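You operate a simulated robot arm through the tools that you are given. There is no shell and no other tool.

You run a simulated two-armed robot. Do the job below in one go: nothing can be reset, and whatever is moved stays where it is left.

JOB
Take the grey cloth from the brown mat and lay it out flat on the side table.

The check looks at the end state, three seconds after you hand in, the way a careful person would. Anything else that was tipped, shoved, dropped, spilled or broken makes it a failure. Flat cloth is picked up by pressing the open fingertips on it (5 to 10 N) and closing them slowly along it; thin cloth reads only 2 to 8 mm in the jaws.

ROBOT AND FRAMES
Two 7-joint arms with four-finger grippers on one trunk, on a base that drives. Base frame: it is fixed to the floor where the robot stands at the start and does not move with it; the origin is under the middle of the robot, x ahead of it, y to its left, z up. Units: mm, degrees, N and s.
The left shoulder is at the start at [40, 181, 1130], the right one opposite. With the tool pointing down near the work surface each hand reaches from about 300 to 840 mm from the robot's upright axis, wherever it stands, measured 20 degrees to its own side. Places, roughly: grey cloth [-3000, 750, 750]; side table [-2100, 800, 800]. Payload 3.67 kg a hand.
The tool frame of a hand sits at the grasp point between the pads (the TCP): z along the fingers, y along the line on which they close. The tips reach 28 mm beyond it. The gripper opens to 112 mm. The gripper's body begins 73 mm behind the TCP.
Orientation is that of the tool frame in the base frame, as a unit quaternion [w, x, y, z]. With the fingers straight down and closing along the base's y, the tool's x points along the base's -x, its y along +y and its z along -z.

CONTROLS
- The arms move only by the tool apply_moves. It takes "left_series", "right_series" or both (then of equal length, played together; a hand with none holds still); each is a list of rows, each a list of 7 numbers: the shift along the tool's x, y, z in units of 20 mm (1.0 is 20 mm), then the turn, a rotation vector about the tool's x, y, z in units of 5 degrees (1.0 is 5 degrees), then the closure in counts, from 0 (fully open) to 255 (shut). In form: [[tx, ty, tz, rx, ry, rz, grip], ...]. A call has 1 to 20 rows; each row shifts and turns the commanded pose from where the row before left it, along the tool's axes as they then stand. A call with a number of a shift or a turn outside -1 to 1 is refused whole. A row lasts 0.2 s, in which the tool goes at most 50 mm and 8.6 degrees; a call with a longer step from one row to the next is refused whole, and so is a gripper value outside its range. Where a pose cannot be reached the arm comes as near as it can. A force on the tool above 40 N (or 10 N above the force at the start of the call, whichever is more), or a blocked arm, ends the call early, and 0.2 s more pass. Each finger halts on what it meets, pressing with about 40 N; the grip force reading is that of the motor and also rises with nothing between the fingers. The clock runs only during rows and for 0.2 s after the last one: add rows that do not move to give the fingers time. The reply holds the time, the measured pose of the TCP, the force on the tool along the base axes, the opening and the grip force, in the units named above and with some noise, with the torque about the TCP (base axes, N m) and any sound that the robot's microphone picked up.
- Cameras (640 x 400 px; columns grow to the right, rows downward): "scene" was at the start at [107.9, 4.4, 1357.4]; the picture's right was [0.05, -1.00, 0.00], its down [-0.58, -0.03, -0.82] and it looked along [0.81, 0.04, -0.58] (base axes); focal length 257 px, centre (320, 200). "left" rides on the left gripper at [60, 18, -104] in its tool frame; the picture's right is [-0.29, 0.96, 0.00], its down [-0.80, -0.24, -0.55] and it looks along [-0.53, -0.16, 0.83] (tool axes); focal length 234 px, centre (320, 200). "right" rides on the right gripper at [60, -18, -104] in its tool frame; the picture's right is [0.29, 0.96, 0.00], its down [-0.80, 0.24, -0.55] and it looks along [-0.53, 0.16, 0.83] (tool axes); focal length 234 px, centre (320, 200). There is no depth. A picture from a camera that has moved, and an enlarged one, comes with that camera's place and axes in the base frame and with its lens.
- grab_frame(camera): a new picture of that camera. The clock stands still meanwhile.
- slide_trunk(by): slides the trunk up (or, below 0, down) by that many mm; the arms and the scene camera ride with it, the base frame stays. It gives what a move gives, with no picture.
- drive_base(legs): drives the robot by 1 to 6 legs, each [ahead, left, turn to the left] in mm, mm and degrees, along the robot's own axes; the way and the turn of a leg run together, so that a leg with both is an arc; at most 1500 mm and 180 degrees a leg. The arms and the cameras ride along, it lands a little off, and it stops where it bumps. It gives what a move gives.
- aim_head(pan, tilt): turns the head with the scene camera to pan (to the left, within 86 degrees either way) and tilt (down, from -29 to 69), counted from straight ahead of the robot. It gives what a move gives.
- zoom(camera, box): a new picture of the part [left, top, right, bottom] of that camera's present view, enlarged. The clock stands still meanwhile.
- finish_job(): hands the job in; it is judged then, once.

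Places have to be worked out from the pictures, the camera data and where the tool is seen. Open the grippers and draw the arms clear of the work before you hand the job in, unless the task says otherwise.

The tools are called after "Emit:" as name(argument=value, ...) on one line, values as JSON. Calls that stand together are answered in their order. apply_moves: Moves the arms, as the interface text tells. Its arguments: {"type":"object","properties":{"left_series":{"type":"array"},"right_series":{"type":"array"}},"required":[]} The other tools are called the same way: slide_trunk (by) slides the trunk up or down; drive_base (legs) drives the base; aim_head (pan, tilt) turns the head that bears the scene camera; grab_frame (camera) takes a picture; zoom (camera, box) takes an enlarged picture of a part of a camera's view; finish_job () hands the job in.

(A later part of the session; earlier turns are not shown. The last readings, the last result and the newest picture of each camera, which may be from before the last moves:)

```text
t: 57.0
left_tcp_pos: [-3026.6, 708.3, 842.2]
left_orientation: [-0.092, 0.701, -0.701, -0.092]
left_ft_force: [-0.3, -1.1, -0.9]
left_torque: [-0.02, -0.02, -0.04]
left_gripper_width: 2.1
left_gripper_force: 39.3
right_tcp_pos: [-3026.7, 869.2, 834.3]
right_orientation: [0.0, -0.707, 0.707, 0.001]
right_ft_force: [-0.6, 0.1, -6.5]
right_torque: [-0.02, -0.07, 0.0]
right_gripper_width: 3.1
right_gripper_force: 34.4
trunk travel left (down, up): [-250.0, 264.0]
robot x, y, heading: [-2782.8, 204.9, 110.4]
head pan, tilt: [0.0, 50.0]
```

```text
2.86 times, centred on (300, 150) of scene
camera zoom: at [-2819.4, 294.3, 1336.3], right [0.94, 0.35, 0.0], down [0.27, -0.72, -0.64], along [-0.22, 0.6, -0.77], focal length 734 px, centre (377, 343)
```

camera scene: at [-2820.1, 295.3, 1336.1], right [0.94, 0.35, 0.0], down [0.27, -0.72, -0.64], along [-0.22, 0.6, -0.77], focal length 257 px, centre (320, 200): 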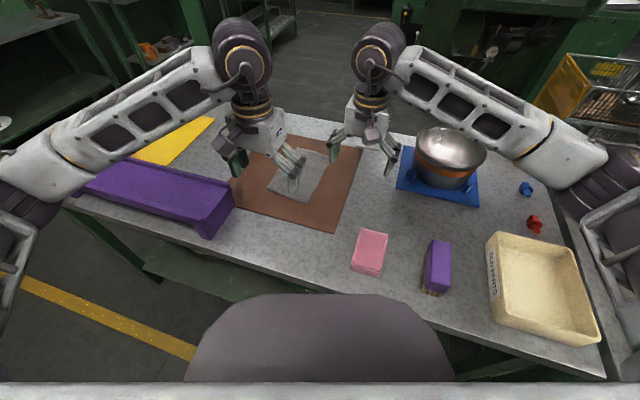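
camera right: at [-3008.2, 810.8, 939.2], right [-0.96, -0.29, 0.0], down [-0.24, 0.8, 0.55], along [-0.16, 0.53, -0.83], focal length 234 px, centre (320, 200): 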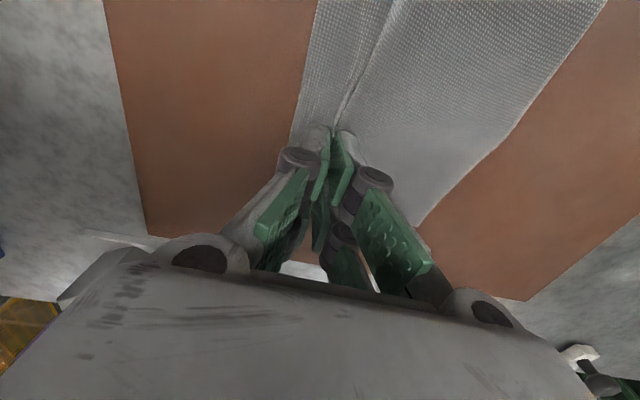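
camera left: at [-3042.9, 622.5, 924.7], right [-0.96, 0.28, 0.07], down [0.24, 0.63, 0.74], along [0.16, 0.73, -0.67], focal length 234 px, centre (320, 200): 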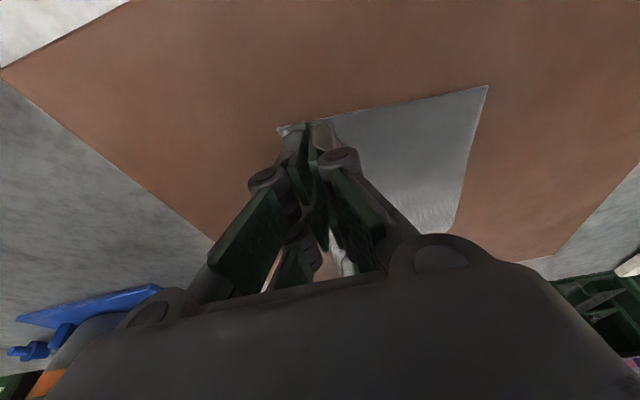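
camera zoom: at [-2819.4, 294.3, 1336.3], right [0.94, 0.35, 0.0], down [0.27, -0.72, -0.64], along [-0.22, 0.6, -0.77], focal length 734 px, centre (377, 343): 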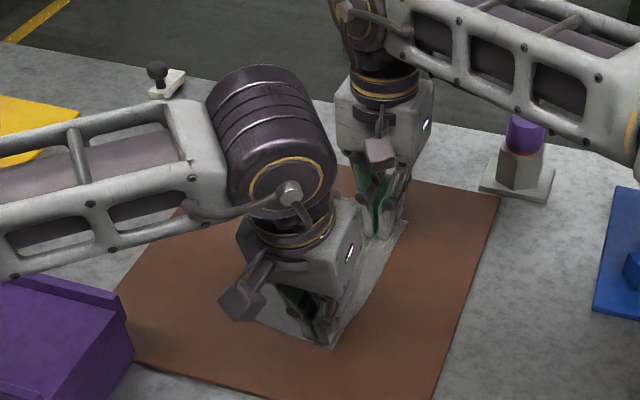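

Jaws read 2.1 and 3.1 mm and a ridge shows between the hands; I'll lift both 30 mm in step and see whether the cloth comes along.

Emit:
apply_moves(left_series=[[-0.13, 0, -0.483, 0, 0, 0, 255], [-0.13, 0, -0.483, 0, 0, 0, 255], [-0.13, 0, -0.483, 0, 0, 0, 255], [0, 0, 0, 0, 0, 0, 255]], right_series=[[0, 0, -0.5, 0, 0, 0, 255], [0, 0, -0.5, 0, 0, 0, 255], [0, 0, -0.5, 0, 0, 0, 255], [0, 0, 0, 0, 0, 0, 255]])

Emit:
grab_frame(camera="right")

Emit:
grab_frame(camera="left")

Emit:
zoom(camera="scene", box=[220, 80, 380, 220])

```text
t: 58.0
left_tcp_pos: [-3028.8, 709.8, 871.3]
left_orientation: [-0.093, 0.702, -0.7, -0.092]
left_ft_force: [-0.3, 0.1, -0.1]
left_torque: [0.0, 0.01, -0.02]
left_gripper_width: 1.8
left_gripper_force: 39.1
right_tcp_pos: [-3026.1, 869.9, 864.0]
right_orientation: [0.0, 0.708, -0.707, 0.0]
right_ft_force: [0.0, 0.1, -1.3]
right_torque: [-0.01, 0.04, -0.02]
right_gripper_width: 3.8
right_gripper_force: 38.8
trunk travel left (down, up): [-250.0, 264.0]
robot x, y, heading: [-2786.7, 203.5, 110.4]
head pan, tilt: [0.0, 50.0]
```

```text
taken
camera right: at [-3007.8, 810.4, 968.0], right [-0.96, -0.29, 0.0], down [-0.24, 0.8, 0.55], along [-0.16, 0.53, -0.83], focal length 234 px, centre (320, 200)
```

right: 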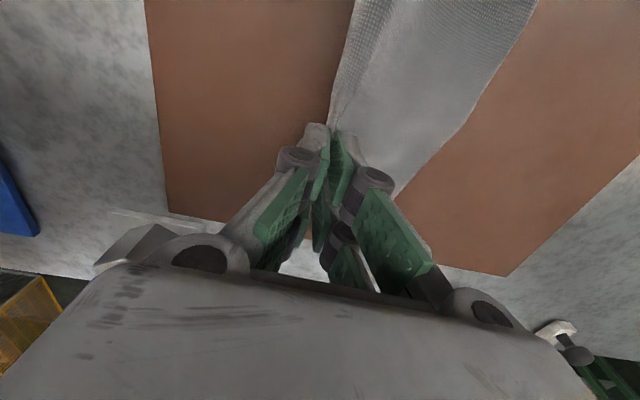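

```text
taken
camera left: at [-3043.4, 623.6, 954.8], right [-0.96, 0.28, 0.07], down [0.24, 0.63, 0.74], along [0.16, 0.73, -0.67], focal length 234 px, centre (320, 200)
```

left: 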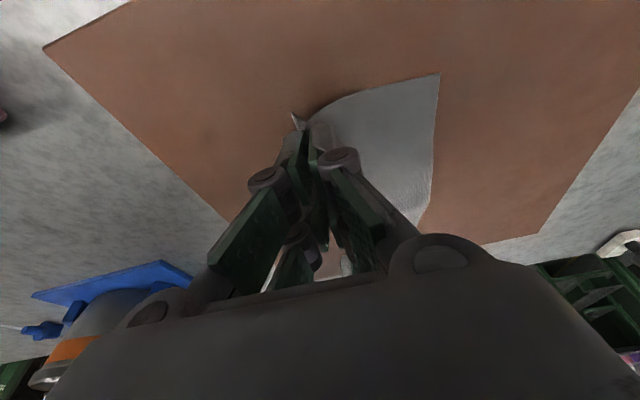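

```text
2.86 times, centred on (300, 150) of scene
camera zoom: at [-2819.6, 294.5, 1336.2], right [0.94, 0.35, 0.0], down [0.27, -0.72, -0.64], along [-0.22, 0.6, -0.77], focal length 734 px, centre (377, 343)
```

zoom: 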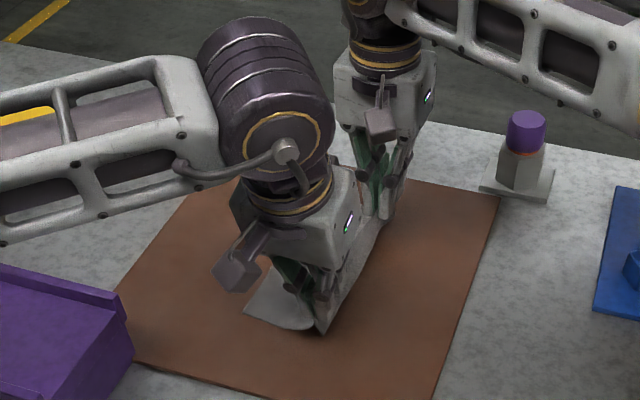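

Both pinches hold and the cloth's edge hangs between the hands. I'll raise the trunk 260 mm so the cloth clears everything (bottom ≈ z 990).

Emit:
slide_trunk(by=260)

Emit:
aim_head(pan=0, tilt=50)

Emit:
grab_frame(camera="scene")

Emit:
grab_frame(camera="right")

```text
t: 60.7
left_tcp_pos: [-3026.9, 709.0, 1129.6]
left_orientation: [-0.092, 0.702, -0.701, -0.092]
left_ft_force: [0.6, 0.1, 0.0]
left_torque: [0.0, 0.02, 0.01]
left_gripper_width: 1.7
left_gripper_force: 38.9
right_tcp_pos: [-3024.9, 869.5, 1122.1]
right_orientation: [0.001, 0.707, -0.707, -0.001]
right_ft_force: [-0.7, -0.1, 1.7]
right_torque: [0.01, 0.09, -0.01]
right_gripper_width: 1.3
right_gripper_force: 38.0
trunk travel left (down, up): [-510.0, 4.0]
robot x, y, heading: [-2787.9, 204.9, 110.4]
head pan, tilt: [0.0, 50.0]
```

```text
t: 61.3
left_tcp_pos: [-3026.9, 708.3, 1129.9]
left_orientation: [-0.091, 0.703, -0.699, -0.094]
left_ft_force: [0.0, -0.2, 0.3]
left_torque: [-0.01, -0.01, 0.0]
left_gripper_width: 1.8
left_gripper_force: 39.0
right_tcp_pos: [-3025.9, 869.9, 1123.3]
right_orientation: [0.001, 0.708, -0.707, 0.001]
right_ft_force: [-1.0, 0.2, 1.6]
right_torque: [-0.04, -0.01, 0.02]
right_gripper_width: 2.6
right_gripper_force: 42.9
trunk travel left (down, up): [-510.0, 4.0]
robot x, y, heading: [-2782.4, 207.0, 110.5]
head pan, tilt: [0.0, 50.0]
```

```text
taken
camera scene: at [-2819.7, 294.5, 1595.5], right [0.94, 0.35, 0.0], down [0.27, -0.72, -0.64], along [-0.22, 0.6, -0.77], focal length 257 px, centre (320, 200)
```

scene: 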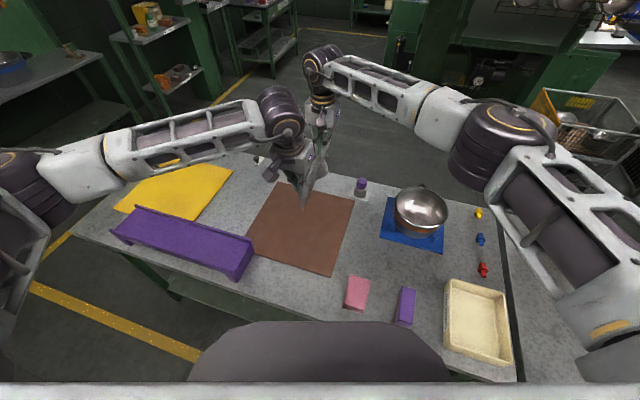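

```text
taken
camera right: at [-3007.8, 810.4, 1226.9], right [-0.96, -0.29, 0.0], down [-0.24, 0.8, 0.55], along [-0.16, 0.53, -0.83], focal length 234 px, centre (320, 200)
```

right: 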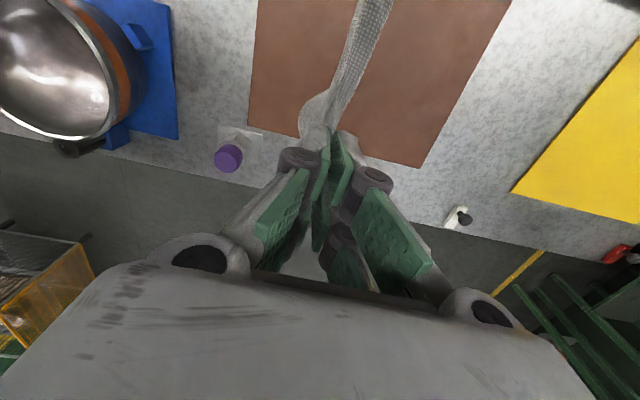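

The cloth hangs cleanly, clear of everything. The bench/side-table gap is at x≈-2375, so the side table spans about -2370…-1750. I'll drive +861 mm in x to bring the held edge to x≈-2165 over the side table.

Emit:
drive_base(legs=[[-291, -810, 0]])

Emit:
grab_frame(camera="scene")

Emit:
grab_frame(camera="right")

Emit:
grab_frame(camera="left")

```text
t: 65.8
left_tcp_pos: [-2184.5, 719.5, 1129.4]
left_orientation: [0.092, -0.701, 0.701, 0.093]
left_ft_force: [0.0, 0.1, -0.8]
left_torque: [-0.05, 0.0, -0.01]
left_gripper_width: 1.9
left_gripper_force: 39.4
right_tcp_pos: [-2184.6, 880.1, 1122.8]
right_orientation: [0.001, -0.707, 0.707, -0.001]
right_ft_force: [0.0, 0.0, 1.6]
right_torque: [0.0, -0.05, -0.01]
right_gripper_width: 2.1
right_gripper_force: 39.8
trunk travel left (down, up): [-510.0, 4.0]
robot x, y, heading: [-1941.8, 210.7, 110.4]
head pan, tilt: [0.0, 50.0]
```

```text
taken
camera scene: at [-1978.6, 304.5, 1595.4], right [0.94, 0.35, 0.0], down [0.27, -0.72, -0.64], along [-0.22, 0.6, -0.77], focal length 257 px, centre (320, 200)
```

scene: 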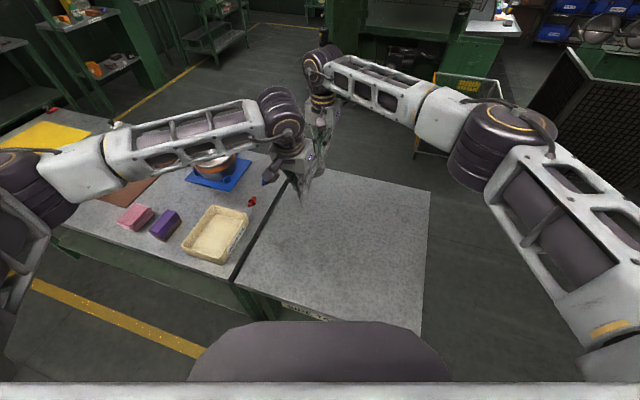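

```text
taken
camera right: at [-2165.5, 820.7, 1226.8], right [-0.96, -0.29, 0.0], down [-0.24, 0.8, 0.55], along [-0.16, 0.53, -0.83], focal length 234 px, centre (320, 200)
```

right: 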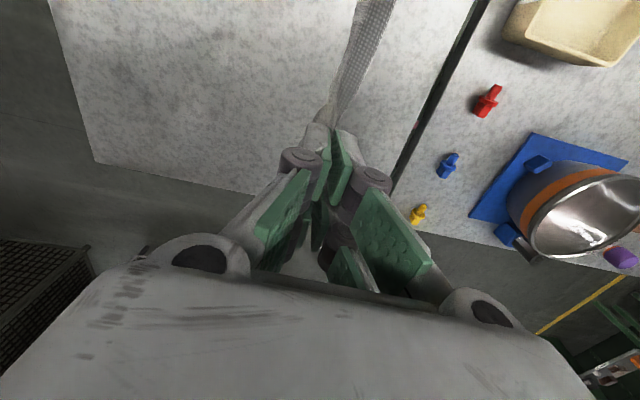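

```text
taken
camera left: at [-2201.6, 634.1, 1213.7], right [-0.96, 0.28, 0.07], down [0.24, 0.63, 0.74], along [0.16, 0.73, -0.67], focal length 234 px, centre (320, 200)
```

left: 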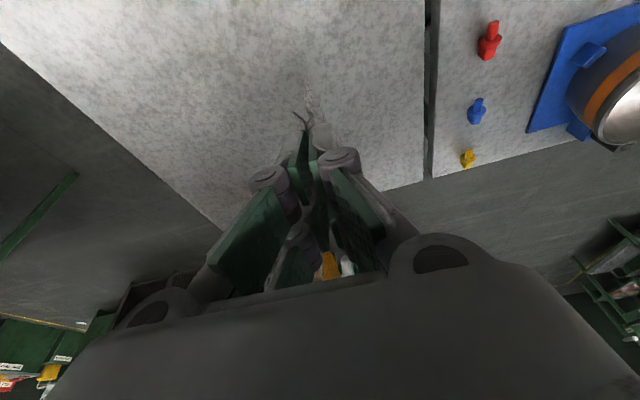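

Landed with the held edge at x≈-2184; the side table is about x -2370…-1790, y 550…1130, z≈800. I'll shift both hands 60 mm to -x to centre the laying stroke, then lower the trunk 175 mm so the hanging edge is just above the table.

Emit:
apply_moves(left_series=[[0, 0.5, 0, 0, 0, 0, 255], [0, 0.5, 0, 0, 0, 0, 255], [0, 0.5, 0, 0, 0, 0, 255], [0, 0.5, 0, 0, 0, 0, 255], [0, 0.5, 0, 0, 0, 0, 255], [0, 0.5, 0, 0, 0, 0, 255], [0, 0, 0, 0, 0, 0, 255]], right_series=[[0, 0.5, 0, 0, 0, 0, 255], [0, 0.5, 0, 0, 0, 0, 255], [0, 0.5, 0, 0, 0, 0, 255], [0, 0.5, 0, 0, 0, 0, 255], [0, 0.5, 0, 0, 0, 0, 255], [0, 0.5, 0, 0, 0, 0, 255], [0, 0, 0, 0, 0, 0, 255]])

Emit:
slide_trunk(by=-175)

Emit:
grab_frame(camera="scene")

Emit:
zoom(camera="scene", box=[220, 80, 400, 230])

Emit:
grab_frame(camera="right")

```text
t: 67.4
left_tcp_pos: [-2244.2, 719.3, 1129.7]
left_orientation: [0.092, -0.701, 0.701, 0.093]
left_ft_force: [0.0, -0.4, 0.9]
left_torque: [-0.02, 0.02, 0.0]
left_gripper_width: 1.9
left_gripper_force: 39.4
right_tcp_pos: [-2241.4, 878.1, 1122.9]
right_orientation: [0.0, -0.707, 0.707, 0.0]
right_ft_force: [0.3, -0.3, -1.4]
right_torque: [0.03, -0.03, -0.06]
right_gripper_width: 2.2
right_gripper_force: 35.9
trunk travel left (down, up): [-510.0, 4.0]
robot x, y, heading: [-1944.4, 211.8, 110.5]
head pan, tilt: [0.0, 50.0]
```

```text
t: 69.3
left_tcp_pos: [-2244.9, 718.8, 955.0]
left_orientation: [-0.093, 0.701, -0.701, -0.092]
left_ft_force: [0.1, -0.1, 0.3]
left_torque: [-0.01, 0.01, -0.03]
left_gripper_width: 1.6
left_gripper_force: 38.8
right_tcp_pos: [-2241.7, 877.9, 948.3]
right_orientation: [0.001, -0.707, 0.708, -0.001]
right_ft_force: [0.7, -1.5, 1.5]
right_torque: [0.04, 0.11, -0.04]
right_gripper_width: 2.3
right_gripper_force: 40.4
trunk travel left (down, up): [-335.0, 179.0]
robot x, y, heading: [-1944.5, 213.8, 110.0]
head pan, tilt: [0.0, 50.0]
```

```text
taken
camera scene: at [-1977.4, 303.9, 1420.3], right [0.94, 0.35, 0.0], down [0.27, -0.72, -0.64], along [-0.22, 0.6, -0.77], focal length 257 px, centre (320, 200)
```

scene: 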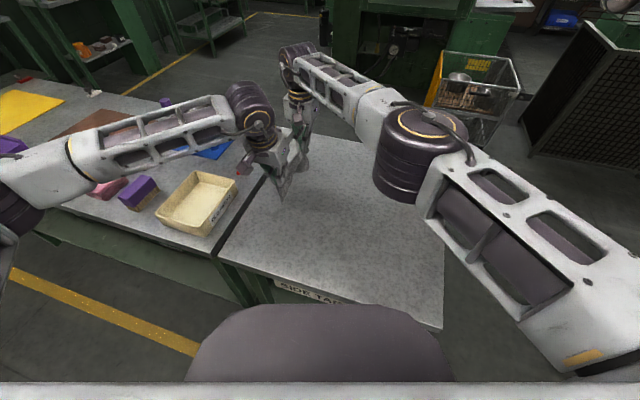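

```text
2.67 times, centred on (310, 155) of scene
camera zoom: at [-1977.4, 303.9, 1420.3], right [0.94, 0.35, 0.0], down [0.27, -0.72, -0.64], along [-0.22, 0.6, -0.77], focal length 685 px, centre (347, 320)
```

zoom: 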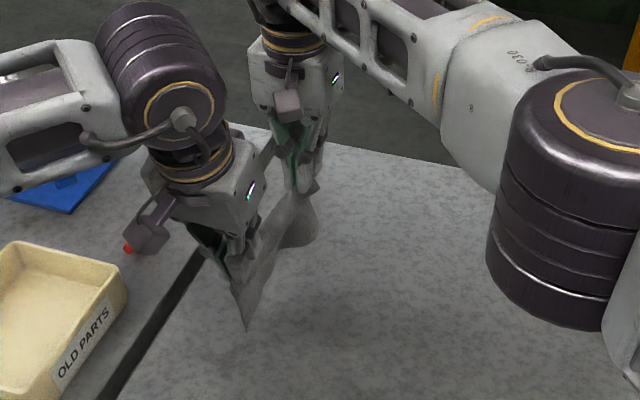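

```text
taken
camera right: at [-2224.2, 818.3, 1052.8], right [-0.96, -0.29, 0.0], down [-0.24, 0.8, 0.55], along [-0.16, 0.53, -0.83], focal length 234 px, centre (320, 200)
```

right: 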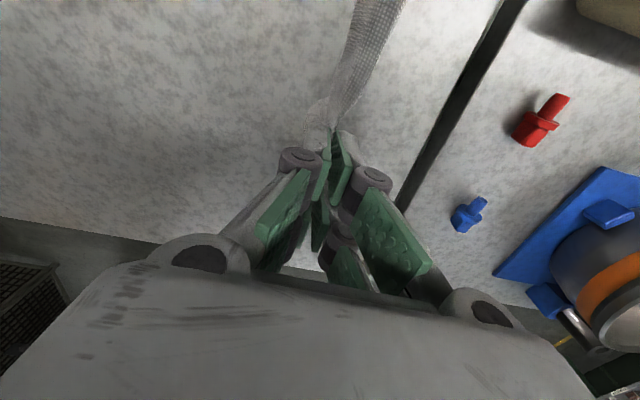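

The cloth's lower edge hangs at about z 847, roughly 47 mm above the table. I'll drop straight 42 mm, then begin the drag toward +x while lowering, and check partway.

Emit:
apply_moves(left_series=[[0.11, 0, 0.4106, 0, 0, 0, 255], [0.11, 0, 0.4106, 0, 0, 0, 255], [0.11, 0, 0.4106, 0, 0, 0, 255], [0.11, 0, 0.4106, 0, 0, 0, 255], [0.11, 0, 0.4106, 0, 0, 0, 255], [0.066, -0.55, 0.2463, 0, 0, 0, 255], [0.066, -0.55, 0.2463, 0, 0, 0, 255], [0.066, -0.55, 0.2463, 0, 0, 0, 255], [0.066, -0.55, 0.2463, 0, 0, 0, 255], [0.066, -0.55, 0.2463, 0, 0, 0, 255], [0.066, -0.55, 0.2463, 0, 0, 0, 255]], right_series=[[0, 0, 0.425, 0, 0, 0, 255], [0, 0, 0.425, 0, 0, 0, 255], [0, 0, 0.425, 0, 0, 0, 255], [0, 0, 0.425, 0, 0, 0, 255], [0, 0, 0.425, 0, 0, 0, 255], [0, -0.55, 0.255, 0, 0, 0, 255], [0, -0.55, 0.255, 0, 0, 0, 255], [0, -0.55, 0.255, 0, 0, 0, 255], [0, -0.55, 0.255, 0, 0, 0, 255], [0, -0.55, 0.255, 0, 0, 0, 255], [0, -0.55, 0.255, 0, 0, 0, 255]])

Emit:
zoom(camera="scene", box=[220, 80, 400, 230])

Emit:
grab_frame(camera="right")

Emit:
grab_frame(camera="left")

```text
t: 71.7
left_tcp_pos: [-2182.0, 719.8, 881.5]
left_orientation: [-0.092, 0.701, -0.701, -0.092]
left_ft_force: [-0.3, 0.1, 0.7]
left_torque: [-0.02, 0.01, 0.0]
left_gripper_width: 1.9
left_gripper_force: 39.2
right_tcp_pos: [-2174.6, 876.2, 877.2]
right_orientation: [0.0, 0.707, -0.707, 0.0]
right_ft_force: [1.3, -1.1, 3.2]
right_torque: [0.09, 0.0, -0.03]
right_gripper_width: 3.6
right_gripper_force: 39.2
right hand out of reach, approached as far as the arm can: row 5
trunk travel left (down, up): [-335.0, 179.0]
robot x, y, heading: [-1940.7, 212.2, 110.2]
head pan, tilt: [0.0, 50.0]
```

```text
2.67 times, centred on (310, 155) of scene
camera zoom: at [-1976.5, 304.8, 1420.3], right [0.94, 0.35, 0.0], down [0.27, -0.72, -0.64], along [-0.22, 0.6, -0.77], focal length 685 px, centre (347, 320)
```

zoom: 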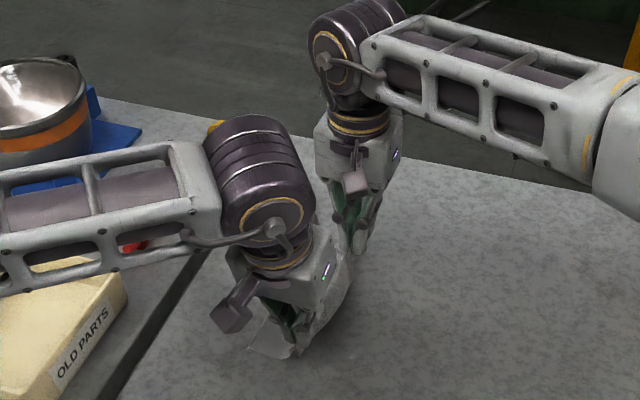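

```text
taken
camera right: at [-2156.9, 816.6, 981.1], right [-0.96, -0.29, 0.0], down [-0.24, 0.8, 0.55], along [-0.16, 0.53, -0.83], focal length 234 px, centre (320, 200)
```

right: 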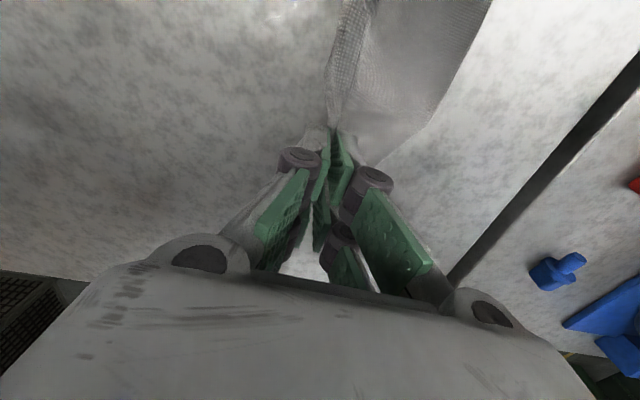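

```text
taken
camera left: at [-2196.9, 635.0, 965.8], right [-0.96, 0.28, 0.07], down [0.24, 0.63, 0.74], along [0.16, 0.73, -0.67], focal length 234 px, centre (320, 200)
```

left: 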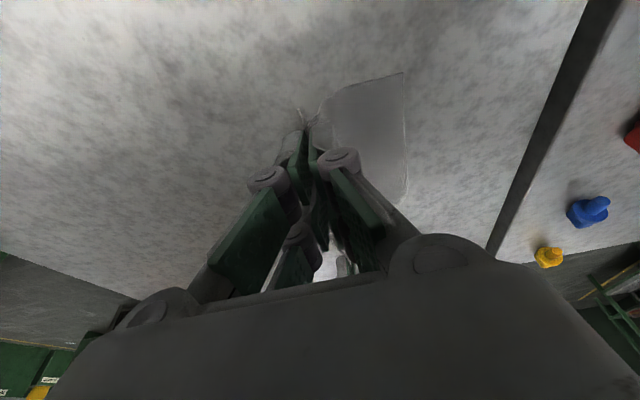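

The cloth is lying out nicely to the -x side. The right hand lagged slightly (reach limit on one row), so I'll continue the drag with small corrections: left 7 mm more in x, right 5 mm more in +y, finishing a few mm above the table.

Emit:
apply_moves(left_series=[[0.0583, -0.539, 0.2173, 0, 0, 0, 255], [0.0583, -0.539, 0.2173, 0, 0, 0, 255], [0.0583, -0.539, 0.2173, 0, 0, 0, 255], [0.0583, -0.539, 0.2173, 0, 0, 0, 255], [0.0583, -0.539, 0.2173, 0, 0, 0, 255], [0.0583, -0.539, 0.2173, 0, 0, 0, 255], [0.0583, -0.539, 0.2173, 0, 0, 0, 255], [0.0583, -0.539, 0.2173, 0, 0, 0, 255], [0, 0, 0, 0, 0, 0, 255]], right_series=[[-0.028, -0.5, 0.239, 0, 0, 0, 255], [-0.028, -0.5, 0.239, 0, 0, 0, 255], [-0.028, -0.5, 0.239, 0, 0, 0, 255], [-0.028, -0.5, 0.239, 0, 0, 0, 255], [-0.028, -0.5, 0.239, 0, 0, 0, 255], [-0.028, -0.5, 0.239, 0, 0, 0, 255], [-0.028, -0.5, 0.239, 0, 0, 0, 255], [-0.028, -0.5, 0.239, 0, 0, 0, 255], [0, 0, 0, 0, 0, 0, 255]])

Emit:
zoom(camera="scene", box=[220, 80, 400, 230])

Emit:
grab_frame(camera="right")

Emit:
grab_frame(camera="left")

```text
t: 73.7
left_tcp_pos: [-2093.0, 719.3, 847.1]
left_orientation: [-0.092, 0.702, -0.701, -0.093]
left_ft_force: [-0.5, 0.0, -1.1]
left_torque: [-0.01, -0.02, 0.0]
left_gripper_width: 1.9
left_gripper_force: 39.0
right_tcp_pos: [-2097.1, 882.0, 838.2]
right_orientation: [0.0, 0.708, -0.707, 0.0]
right_ft_force: [0.6, 0.0, 2.2]
right_torque: [-0.02, -0.09, -0.01]
right_gripper_width: 3.1
right_gripper_force: 37.9
trunk travel left (down, up): [-335.0, 179.0]
robot x, y, heading: [-1941.3, 212.4, 110.3]
head pan, tilt: [0.0, 50.0]
```

```text
2.67 times, centred on (310, 155) of scene
camera zoom: at [-1978.0, 304.1, 1420.3], right [0.94, 0.35, 0.0], down [0.27, -0.72, -0.64], along [-0.22, 0.6, -0.77], focal length 685 px, centre (347, 320)
```

zoom: 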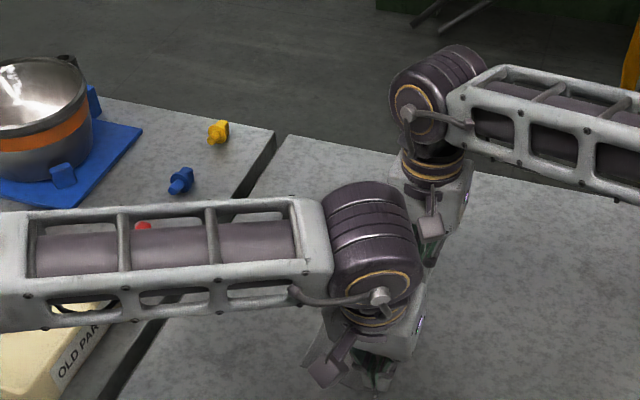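

```text
taken
camera right: at [-2078.4, 821.5, 943.0], right [-0.96, -0.29, 0.0], down [-0.24, 0.8, 0.55], along [-0.16, 0.53, -0.83], focal length 234 px, centre (320, 200)
```

right: 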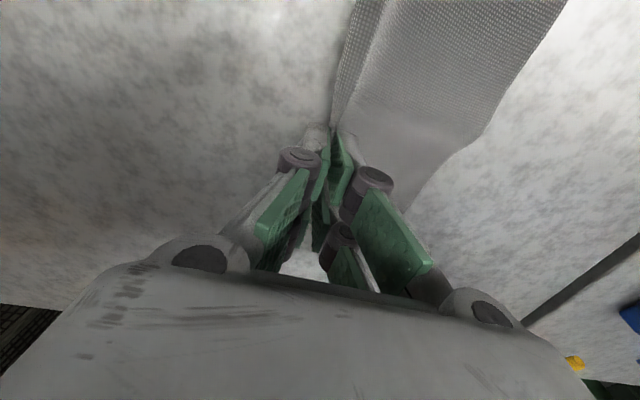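

```text
taken
camera left: at [-2109.2, 633.1, 931.0], right [-0.96, 0.28, 0.07], down [0.24, 0.63, 0.74], along [0.16, 0.73, -0.67], focal length 234 px, centre (320, 200)
```

left: 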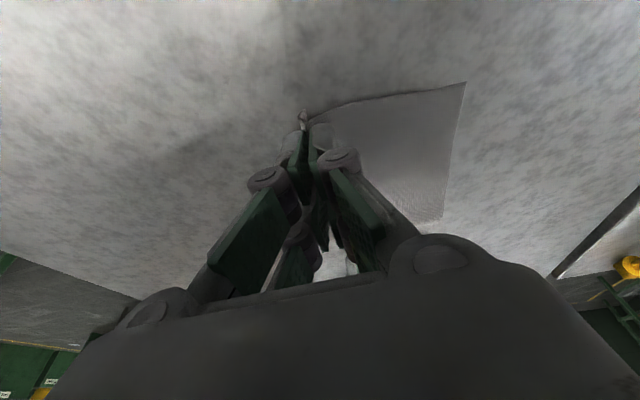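

The cloth lies flat to the left of the grips. I'll lower both hands the last few mm until the tips just touch the table.

Emit:
apply_moves(left_series=[[0.026, 0, 0.097, 0, 0, 0, 255], [0.026, 0, 0.097, 0, 0, 0, 255], [0.026, 0, 0.097, 0, 0, 0, 255], [0.013, 0, 0.048, 0, 0, 0, 255], [0, 0, 0, 0, 0, 0, 255]], right_series=[[0, 0, 0.1, 0, 0, 0, 255], [0, 0, 0.1, 0, 0, 0, 255], [0, 0, 0.05, 0, 0, 0, 255], [0, 0, 0, 0, 0, 0, 255], [0, 0, 0, 0, 0, 0, 255]])

```text
t: 74.9
left_tcp_pos: [-2092.0, 719.7, 839.1]
left_orientation: [-0.092, 0.701, -0.701, -0.092]
left_ft_force: [0.2, -0.3, -0.5]
left_torque: [0.0, 0.0, 0.0]
left_gripper_width: 1.7
left_gripper_force: 39.1
right_tcp_pos: [-2095.5, 880.7, 833.1]
right_orientation: [0.001, 0.707, -0.707, 0.0]
right_ft_force: [0.3, 0.0, 3.2]
right_torque: [0.0, -0.03, -0.01]
right_gripper_width: 1.4
right_gripper_force: 37.6
trunk travel left (down, up): [-335.0, 179.0]
robot x, y, heading: [-1945.4, 215.7, 110.2]
head pan, tilt: [0.0, 50.0]
```

No contact yet on the left, slight on the right; I'll continue down by 3 mm left and 2 mm right.

Emit:
apply_moves(left_series=[[0.013, 0, 0.048, 0, 0, 0, 255], [0.013, 0, 0.048, 0, 0, 0, 255], [0.013, 0, 0.048, 0, 0, 0, 255], [0, 0, 0, 0, 0, 0, 255]], right_series=[[0, 0, 0.05, 0, 0, 0, 255], [0, 0, 0.05, 0, 0, 0, 255], [0, 0, 0, 0, 0, 0, 255], [0, 0, 0, 0, 0, 0, 255]])

```text
t: 75.9
left_tcp_pos: [-2092.3, 719.6, 835.7]
left_orientation: [0.092, -0.701, 0.701, 0.092]
left_ft_force: [-0.2, -0.4, -0.3]
left_torque: [0.03, 0.02, 0.03]
left_gripper_width: 1.9
left_gripper_force: 39.1
right_tcp_pos: [-2095.1, 878.8, 830.8]
right_orientation: [0.0, -0.707, 0.707, 0.0]
right_ft_force: [0.6, -0.2, -0.9]
right_torque: [-0.03, 0.08, 0.0]
right_gripper_width: 3.9
right_gripper_force: 45.1
trunk travel left (down, up): [-335.0, 179.0]
robot x, y, heading: [-1943.5, 211.7, 110.5]
head pan, tilt: [0.0, 50.0]
```

Still no real contact; another 3 mm down on both.

Emit:
apply_moves(left_series=[[0.013, 0, 0.048, 0, 0, 0, 255], [0.013, 0, 0.048, 0, 0, 0, 255], [0, 0, 0, 0, 0, 0, 255]], right_series=[[0, 0, 0.05, 0, 0, 0, 255], [0, 0, 0.05, 0, 0, 0, 255], [0, 0, 0.05, 0, 0, 0, 255]])

```text
t: 76.7
left_tcp_pos: [-2091.9, 719.5, 833.1]
left_orientation: [0.092, -0.701, 0.701, 0.093]
left_ft_force: [-0.5, 0.2, 1.9]
left_torque: [-0.04, -0.01, 0.02]
left_gripper_width: 1.9
left_gripper_force: 39.1
right_tcp_pos: [-2094.0, 879.9, 827.8]
right_orientation: [0.0, -0.707, 0.707, 0.0]
right_ft_force: [-0.5, -0.2, 3.8]
right_torque: [-0.04, 0.0, 0.01]
right_gripper_width: 3.1
right_gripper_force: 38.4
trunk travel left (down, up): [-335.0, 179.0]
robot x, y, heading: [-1945.3, 212.8, 110.2]
head pan, tilt: [0.0, 50.0]
```

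Both tips now rest lightly (2–4 N). I'll open slowly so the tips spread the pinched ridge back out.

Emit:
apply_moves(left_series=[[0.006, 0, 0.024, 0, 0, 0, 250], [0, 0, 0, 0, 0, 0, 244], [0, 0, 0, 0, 0, 0, 238], [0, 0, 0, 0, 0, 0, 232], [0, 0, 0, 0, 0, 0, 226], [0, 0, 0, 0, 0, 0, 220], [0, 0, 0, 0, 0, 0, 214], [0, 0, 0, 0, 0, 0, 208], [0, 0, 0, 0, 0, 0, 202], [0, 0, 0, 0, 0, 0, 196], [0, 0, 0, 0, 0, 0, 190], [0, 0, 0, 0, 0, 0, 190]], right_series=[[0, 0, 0, 0, 0, 0, 250], [0, 0, 0, 0, 0, 0, 244], [0, 0, 0, 0, 0, 0, 238], [0, 0, 0, 0, 0, 0, 232], [0, 0, 0, 0, 0, 0, 226], [0, 0, 0, 0, 0, 0, 220], [0, 0, 0, 0, 0, 0, 214], [0, 0, 0, 0, 0, 0, 208], [0, 0, 0, 0, 0, 0, 202], [0, 0, 0, 0, 0, 0, 196], [0, 0, 0, 0, 0, 0, 190], [0, 0, 0, 0, 0, 0, 190]])

Emit:
grab_frame(camera="right")

Emit:
grab_frame(camera="left")

```text
t: 79.3
left_tcp_pos: [-2092.4, 718.1, 833.7]
left_orientation: [-0.092, 0.701, -0.701, -0.092]
left_ft_force: [-0.6, 0.0, 3.1]
left_torque: [-0.01, 0.0, -0.02]
left_gripper_width: 28.1
left_gripper_force: 0.3
right_tcp_pos: [-2093.0, 881.0, 828.0]
right_orientation: [0.0, 0.707, -0.707, 0.0]
right_ft_force: [1.5, 0.1, 5.3]
right_torque: [0.0, 0.05, -0.02]
right_gripper_width: 29.1
right_gripper_force: 0.0
trunk travel left (down, up): [-335.0, 179.0]
robot x, y, heading: [-1941.2, 214.5, 110.2]
head pan, tilt: [0.0, 50.0]
```

```text
taken
camera right: at [-2076.4, 820.9, 932.5], right [-0.96, -0.29, 0.0], down [-0.24, 0.8, 0.55], along [-0.16, 0.53, -0.83], focal length 234 px, centre (320, 200)
```

right: 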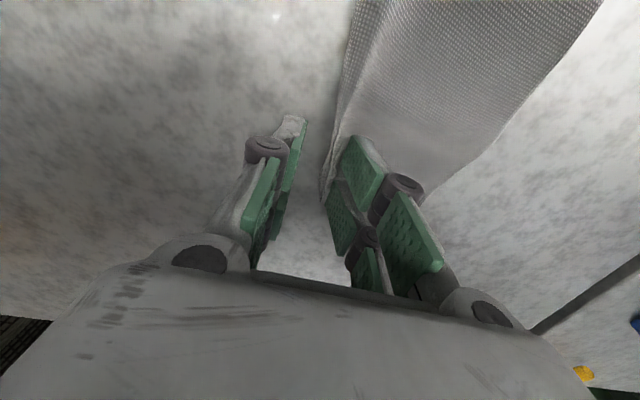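

```text
taken
camera left: at [-2108.4, 633.1, 918.1], right [-0.96, 0.28, 0.07], down [0.24, 0.63, 0.74], along [0.16, 0.73, -0.67], focal length 234 px, centre (320, 200)
```

left: 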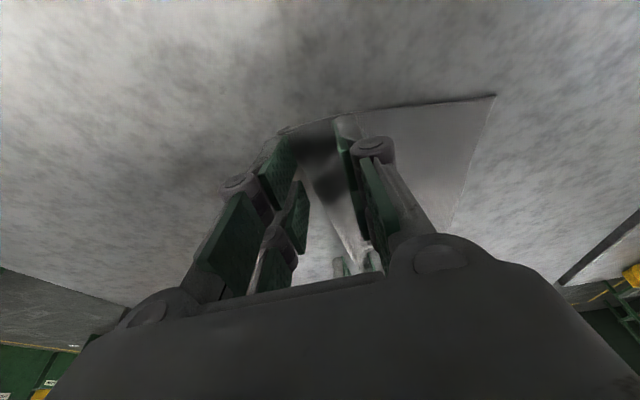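

The left corner is spread flat; at the far corner the edge moved with the inner finger and may be wrinkled. I'll lift both hands straight up 80 mm and inspect.

Emit:
apply_moves(left_series=[[-0.13, 0, -0.483, 0, 0, 0, 185], [-0.26, 0, -0.966, 0, 0, 0, 180], [-0.26, 0, -0.966, 0, 0, 0, 180], [-0.26, 0, -0.966, 0, 0, 0, 180], [-0.13, 0, -0.483, 0, 0, 0, 180]], right_series=[[0, 0, -0.5, 0, 0, 0, 185], [0, 0, -1, 0, 0, 0, 180], [0, 0, -1, 0, 0, 0, 180], [0, 0, -1, 0, 0, 0, 180], [0, 0, -0.5, 0, 0, 0, 180]])

Emit:
grab_frame(camera="right")

Emit:
grab_frame(camera="left")

Emit:
zoom(camera="scene", box=[220, 80, 400, 230])

```text
t: 80.5
left_tcp_pos: [-2093.8, 718.4, 913.7]
left_orientation: [-0.092, 0.701, -0.701, -0.093]
left_ft_force: [0.8, 1.0, 0.4]
left_torque: [0.01, -0.01, -0.01]
left_gripper_width: 33.2
left_gripper_force: 0.1
right_tcp_pos: [-2094.8, 881.0, 907.9]
right_orientation: [-0.001, 0.707, -0.707, -0.001]
right_ft_force: [-0.2, -0.6, -0.7]
right_torque: [-0.01, -0.01, -0.04]
right_gripper_width: 33.1
right_gripper_force: 0.1
trunk travel left (down, up): [-335.0, 179.0]
robot x, y, heading: [-1945.8, 216.7, 110.4]
head pan, tilt: [0.0, 50.0]
```

```text
taken
camera right: at [-2077.7, 821.9, 1012.4], right [-0.96, -0.29, 0.0], down [-0.24, 0.8, 0.55], along [-0.16, 0.53, -0.83], focal length 234 px, centre (320, 200)
```

right: 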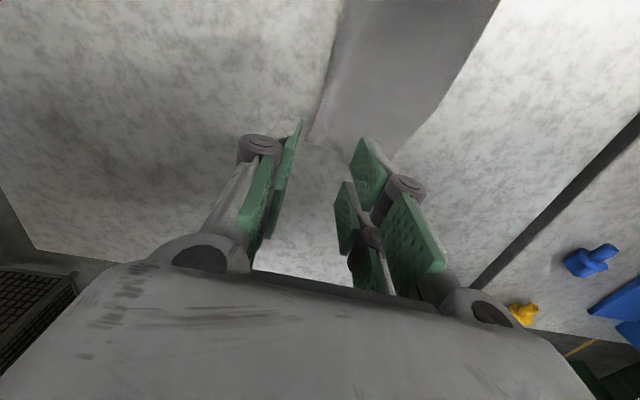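

```text
taken
camera left: at [-2109.7, 633.0, 997.6], right [-0.96, 0.28, 0.07], down [0.24, 0.63, 0.74], along [0.16, 0.73, -0.67], focal length 234 px, centre (320, 200)
```

left: 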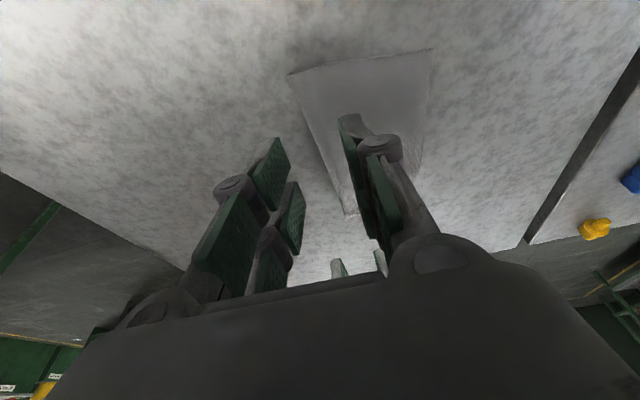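

```text
2.67 times, centred on (310, 155) of scene
camera zoom: at [-1977.6, 304.2, 1420.3], right [0.94, 0.35, 0.0], down [0.27, -0.72, -0.64], along [-0.22, 0.6, -0.77], focal length 685 px, centre (347, 320)
```

zoom: 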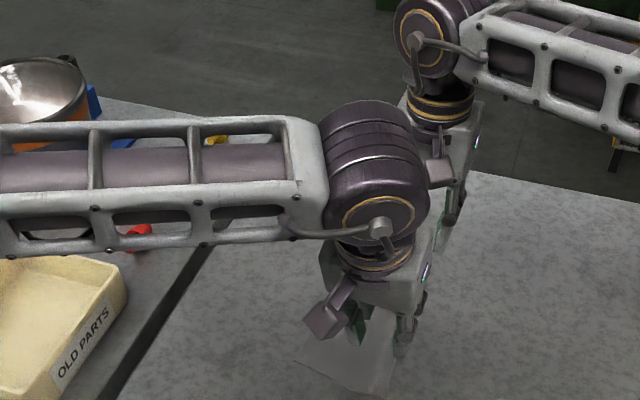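

Released. I'll move both hands up and apart (left toward -x, right toward +x) to inspect the cloth from the head camera.

Emit:
apply_moves(left_series=[[-0.13, 0, -0.5, 0, 0, 0, 150], [0, 0.5, -0.97, 0, 0, 0, 100], [0.5, 0.8, -0.8, 0, 0, 0, 50], [0.7, 0.9, -0.5, 0, 0, 0, 0], [0.7, 0.9, 0, 0, 0, 0, 0], [0.7, 0.9, 0, 0, 0, 0, 0], [0.7, 0.9, 0, 0, 0, 0, 0], [0.7, 0.9, 0, 0, 0, 0, 0], [0.7, 0.9, 0, 0, 0, 0, 0], [0.7, 0.9, 0, 0, 0, 0, 0]], right_series=[[0, 0, -0.5, 0, 0, 0, 150], [0, -0.5, -0.97, 0, 0, 0, 100], [0, -0.9, -0.8, 0, 0, 0, 50], [0, -0.9, -0.5, 0, 0, 0, 0], [0, -0.9, 0, 0, 0, 0, 0], [0, -0.9, 0, 0, 0, 0, 0], [0, -0.9, 0, 0, 0, 0, 0], [0, -0.9, 0, 0, 0, 0, 0], [0, -0.9, 0, 0, 0, 0, 0], [0, -0.9, 0, 0, 0, 0, 0]])

Emit:
grab_frame(camera="scene")

Emit:
zoom(camera="scene", box=[250, 120, 400, 240])

Emit:
grab_frame(camera="left")

Emit:
grab_frame(camera="right")

```text
t: 82.7
left_tcp_pos: [-2244.2, 602.8, 939.1]
left_orientation: [0.093, -0.7, 0.702, 0.093]
left_ft_force: [-0.1, -1.0, 0.0]
left_torque: [0.03, -0.03, 0.0]
left_gripper_width: 111.9
left_gripper_force: 0.1
right_tcp_pos: [-1939.8, 881.3, 963.8]
right_orientation: [0.0, 0.707, -0.707, 0.0]
right_ft_force: [-0.7, -0.8, -0.5]
right_torque: [0.01, 0.0, 0.02]
right_gripper_width: 111.9
right_gripper_force: 0.0
trunk travel left (down, up): [-335.0, 179.0]
robot x, y, heading: [-1943.7, 210.8, 110.5]
head pan, tilt: [0.0, 50.0]
```

```text
taken
camera scene: at [-1977.4, 303.3, 1420.4], right [0.94, 0.35, 0.0], down [0.27, -0.72, -0.64], along [-0.22, 0.6, -0.77], focal length 257 px, centre (320, 200)
```

scene: 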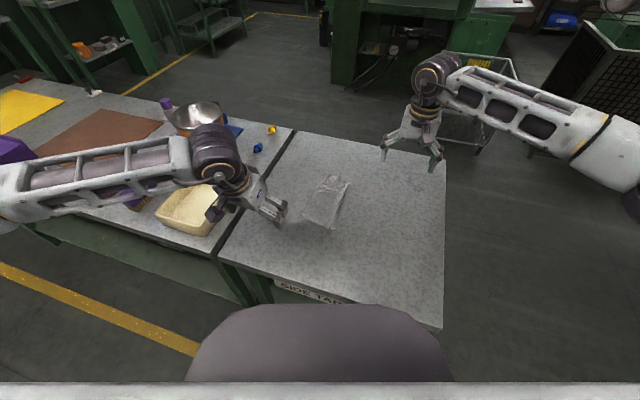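

```text
3.33 times, centred on (325, 180) of scene
camera zoom: at [-1977.4, 303.3, 1420.4], right [0.94, 0.35, 0.0], down [0.27, -0.72, -0.64], along [-0.22, 0.6, -0.77], focal length 856 px, centre (303, 267)
```

zoom: 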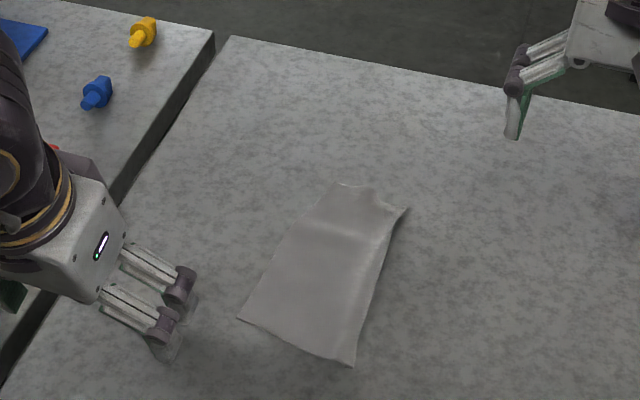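

```text
taken
camera left: at [-2260.6, 516.1, 1024.1], right [-0.96, 0.28, 0.07], down [0.24, 0.63, 0.74], along [0.16, 0.73, -0.67], focal length 234 px, centre (320, 200)
```

left: 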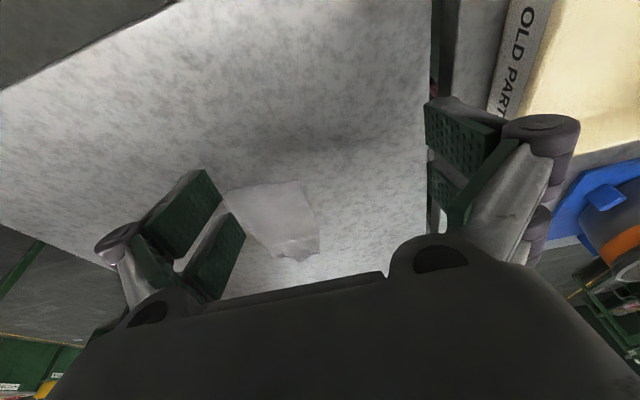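

```text
taken
camera right: at [-1921.8, 821.5, 1067.9], right [-0.96, -0.29, 0.0], down [-0.24, 0.8, 0.55], along [-0.16, 0.53, -0.83], focal length 234 px, centre (320, 200)
```

right: 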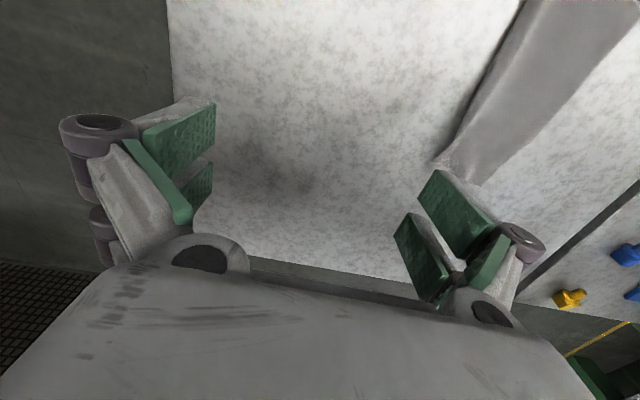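

The cloth is mostly flat, but the far end is only ~77 mm wide with a wrinkle and its far-right corner standing up. I'll zoom tightly to see its shape.

Emit:
zoom(camera="scene", box=[295, 165, 355, 235])

Emit:
zoom(camera="right", box=[400, 0, 640, 200])

Emit:
zoom(camera="left", box=[200, 160, 340, 280])

```text
5.71 times, centred on (325, 200) of scene
camera zoom: at [-1977.4, 303.3, 1420.4], right [0.94, 0.35, 0.0], down [0.27, -0.72, -0.64], along [-0.22, 0.6, -0.77], focal length 1468 px, centre (291, 200)
```

zoom: 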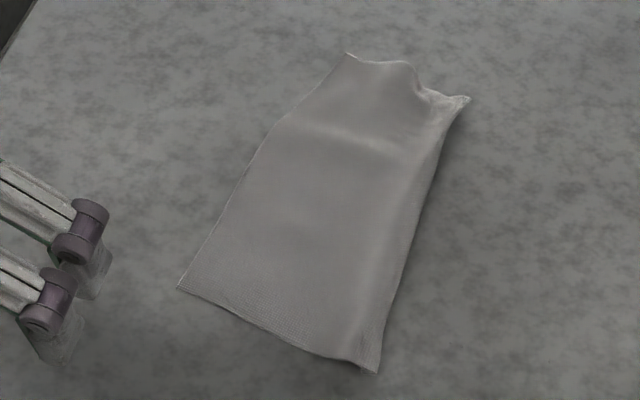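

```text
2.00 times, centred on (520, 100) of right
camera zoom: at [-1921.8, 821.5, 1067.9], right [-0.96, -0.29, 0.0], down [-0.24, 0.8, 0.55], along [-0.16, 0.53, -0.83], focal length 468 px, centre (-80, 400)
```

zoom: 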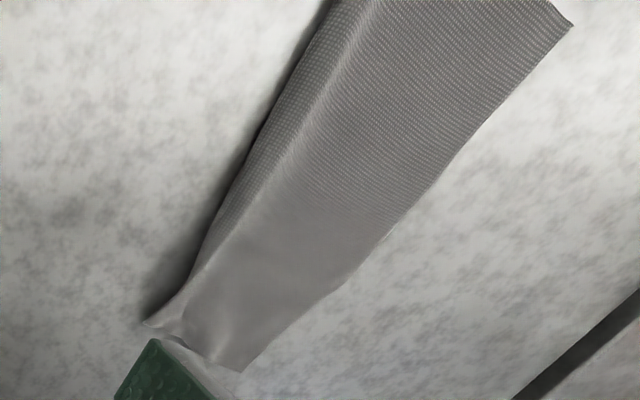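

```text
3.33 times, centred on (270, 220) of left
camera zoom: at [-2260.6, 516.1, 1024.1], right [-0.96, 0.28, 0.07], down [0.24, 0.63, 0.74], along [0.16, 0.73, -0.67], focal length 781 px, centre (487, 133)
```

zoom: 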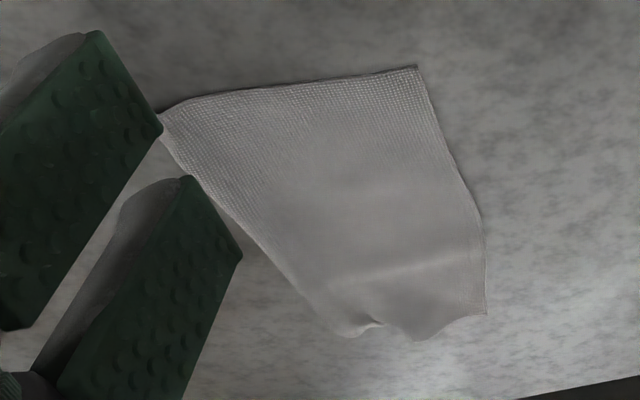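

The far end is bunched inward: its left corner is at (-2168, 908), its right corner at (-2089, 893), with a ~10 mm crest near the right edge. I'll anchor the middle with the left hand's spread fingertips and smooth the far corners outward with the right hand's closed tips; first I hover both.

Emit:
apply_moves(left_series=[[-0.77, -0.55, 0.603, 0, 0, 0, 40], [-0.77, -0.55, 0.603, 0, 0, 0, 80], [-0.77, -0.55, 0.603, 0, 0, 0, 120], [-0.77, -0.55, 0.603, 0, 0, 0, 141], [-0.77, -0.55, 0.603, 0, 0, 0, 141], [-0.77, -0.55, 0.603, 0, 0, 0, 141], [-0.77, -0.55, 0.603, 0, 0, 0, 141], [-0.77, -0.55, 0.603, 0, 0, 0, 141], [-0.77, -0.55, 0.603, 0, 0, 0, 141], [0, 0, 0, 0, 0, 0, 141]], right_series=[[-0.02, 0.873, 0.577, 0, 0, 0, 60], [-0.02, 0.873, 0.577, 0, 0, 0, 120], [-0.02, 0.873, 0.577, 0, 0, 0, 180], [-0.02, 0.873, 0.577, 0, 0, 0, 230], [-0.02, 0.873, 0.577, 0, 0, 0, 255], [-0.02, 0.873, 0.577, 0, 0, 0, 255], [-0.02, 0.873, 0.577, 0, 0, 0, 255], [-0.02, 0.873, 0.577, 0, 0, 0, 255], [-0.02, 0.873, 0.577, 0, 0, 0, 255], [0, 0, 0, 0, 0, 0, 255]])

Emit:
grab_frame(camera="right")

Emit:
grab_frame(camera="left")

```text
t: 84.9
left_tcp_pos: [-2146.0, 764.4, 869.6]
left_orientation: [0.092, -0.701, 0.701, 0.091]
left_ft_force: [0.3, -0.2, -0.5]
left_torque: [0.0, 0.07, 0.03]
left_gripper_width: 50.1
left_gripper_force: 0.1
right_tcp_pos: [-2097.0, 884.9, 858.0]
right_orientation: [0.0, 0.707, -0.707, -0.001]
right_ft_force: [-0.4, -0.8, 0.1]
right_torque: [-0.01, -0.02, -0.02]
right_gripper_width: 0.0
right_gripper_force: 36.1
trunk travel left (down, up): [-335.0, 179.0]
robot x, y, heading: [-1946.1, 210.8, 110.1]
head pan, tilt: [0.0, 50.0]
```

```text
taken
camera right: at [-2079.8, 826.1, 962.9], right [-0.96, -0.29, 0.0], down [-0.24, 0.8, 0.55], along [-0.16, 0.53, -0.83], focal length 234 px, centre (320, 200)
```

right: 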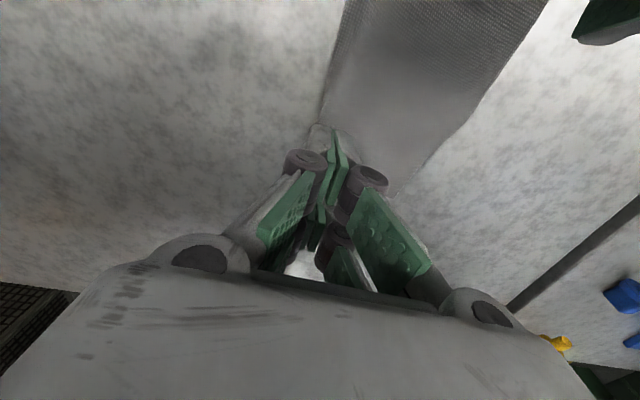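

```text
taken
camera left: at [-2162.0, 679.1, 955.2], right [-0.96, 0.28, 0.07], down [0.24, 0.63, 0.74], along [0.16, 0.73, -0.67], focal length 234 px, centre (320, 200)
```

left: 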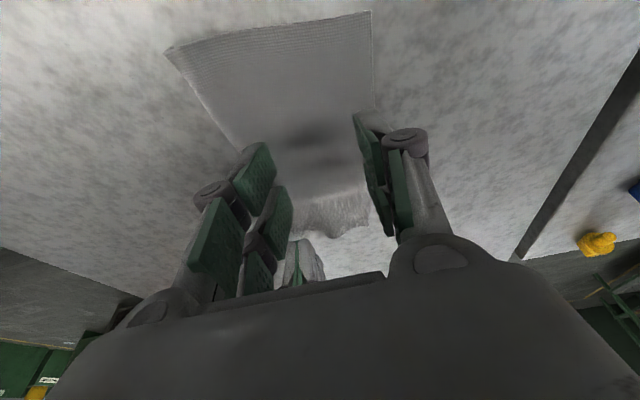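

Empty closed jaws read 0.0, good. I'll shift the left hand 8 mm to +x so both its tips are on the cloth, and lower it to anchor.

Emit:
apply_moves(left_series=[[0.115, -0.1, 0.429, 0, 0, 0, 141], [0.115, -0.1, 0.429, 0, 0, 0, 141], [0.115, -0.1, 0.429, 0, 0, 0, 141], [0.115, -0.1, 0.429, 0, 0, 0, 141], [0.013, 0, 0.048, 0, 0, 0, 141], [0.013, 0, 0.048, 0, 0, 0, 141], [0, 0, 0, 0, 0, 0, 141]])

```text
t: 86.5
left_tcp_pos: [-2137.0, 764.6, 832.8]
left_orientation: [0.092, -0.701, 0.701, 0.092]
left_ft_force: [-0.4, -0.8, 1.8]
left_torque: [-0.04, 0.03, 0.0]
left_gripper_width: 50.4
left_gripper_force: 0.1
right_tcp_pos: [-2097.3, 886.2, 857.0]
right_orientation: [0.0, 0.707, -0.707, 0.0]
right_ft_force: [0.8, 0.5, -1.1]
right_torque: [0.03, 0.0, 0.03]
right_gripper_width: 0.0
right_gripper_force: 35.6
trunk travel left (down, up): [-335.0, 179.0]
robot x, y, heading: [-1944.5, 218.2, 110.3]
head pan, tilt: [0.0, 50.0]
```

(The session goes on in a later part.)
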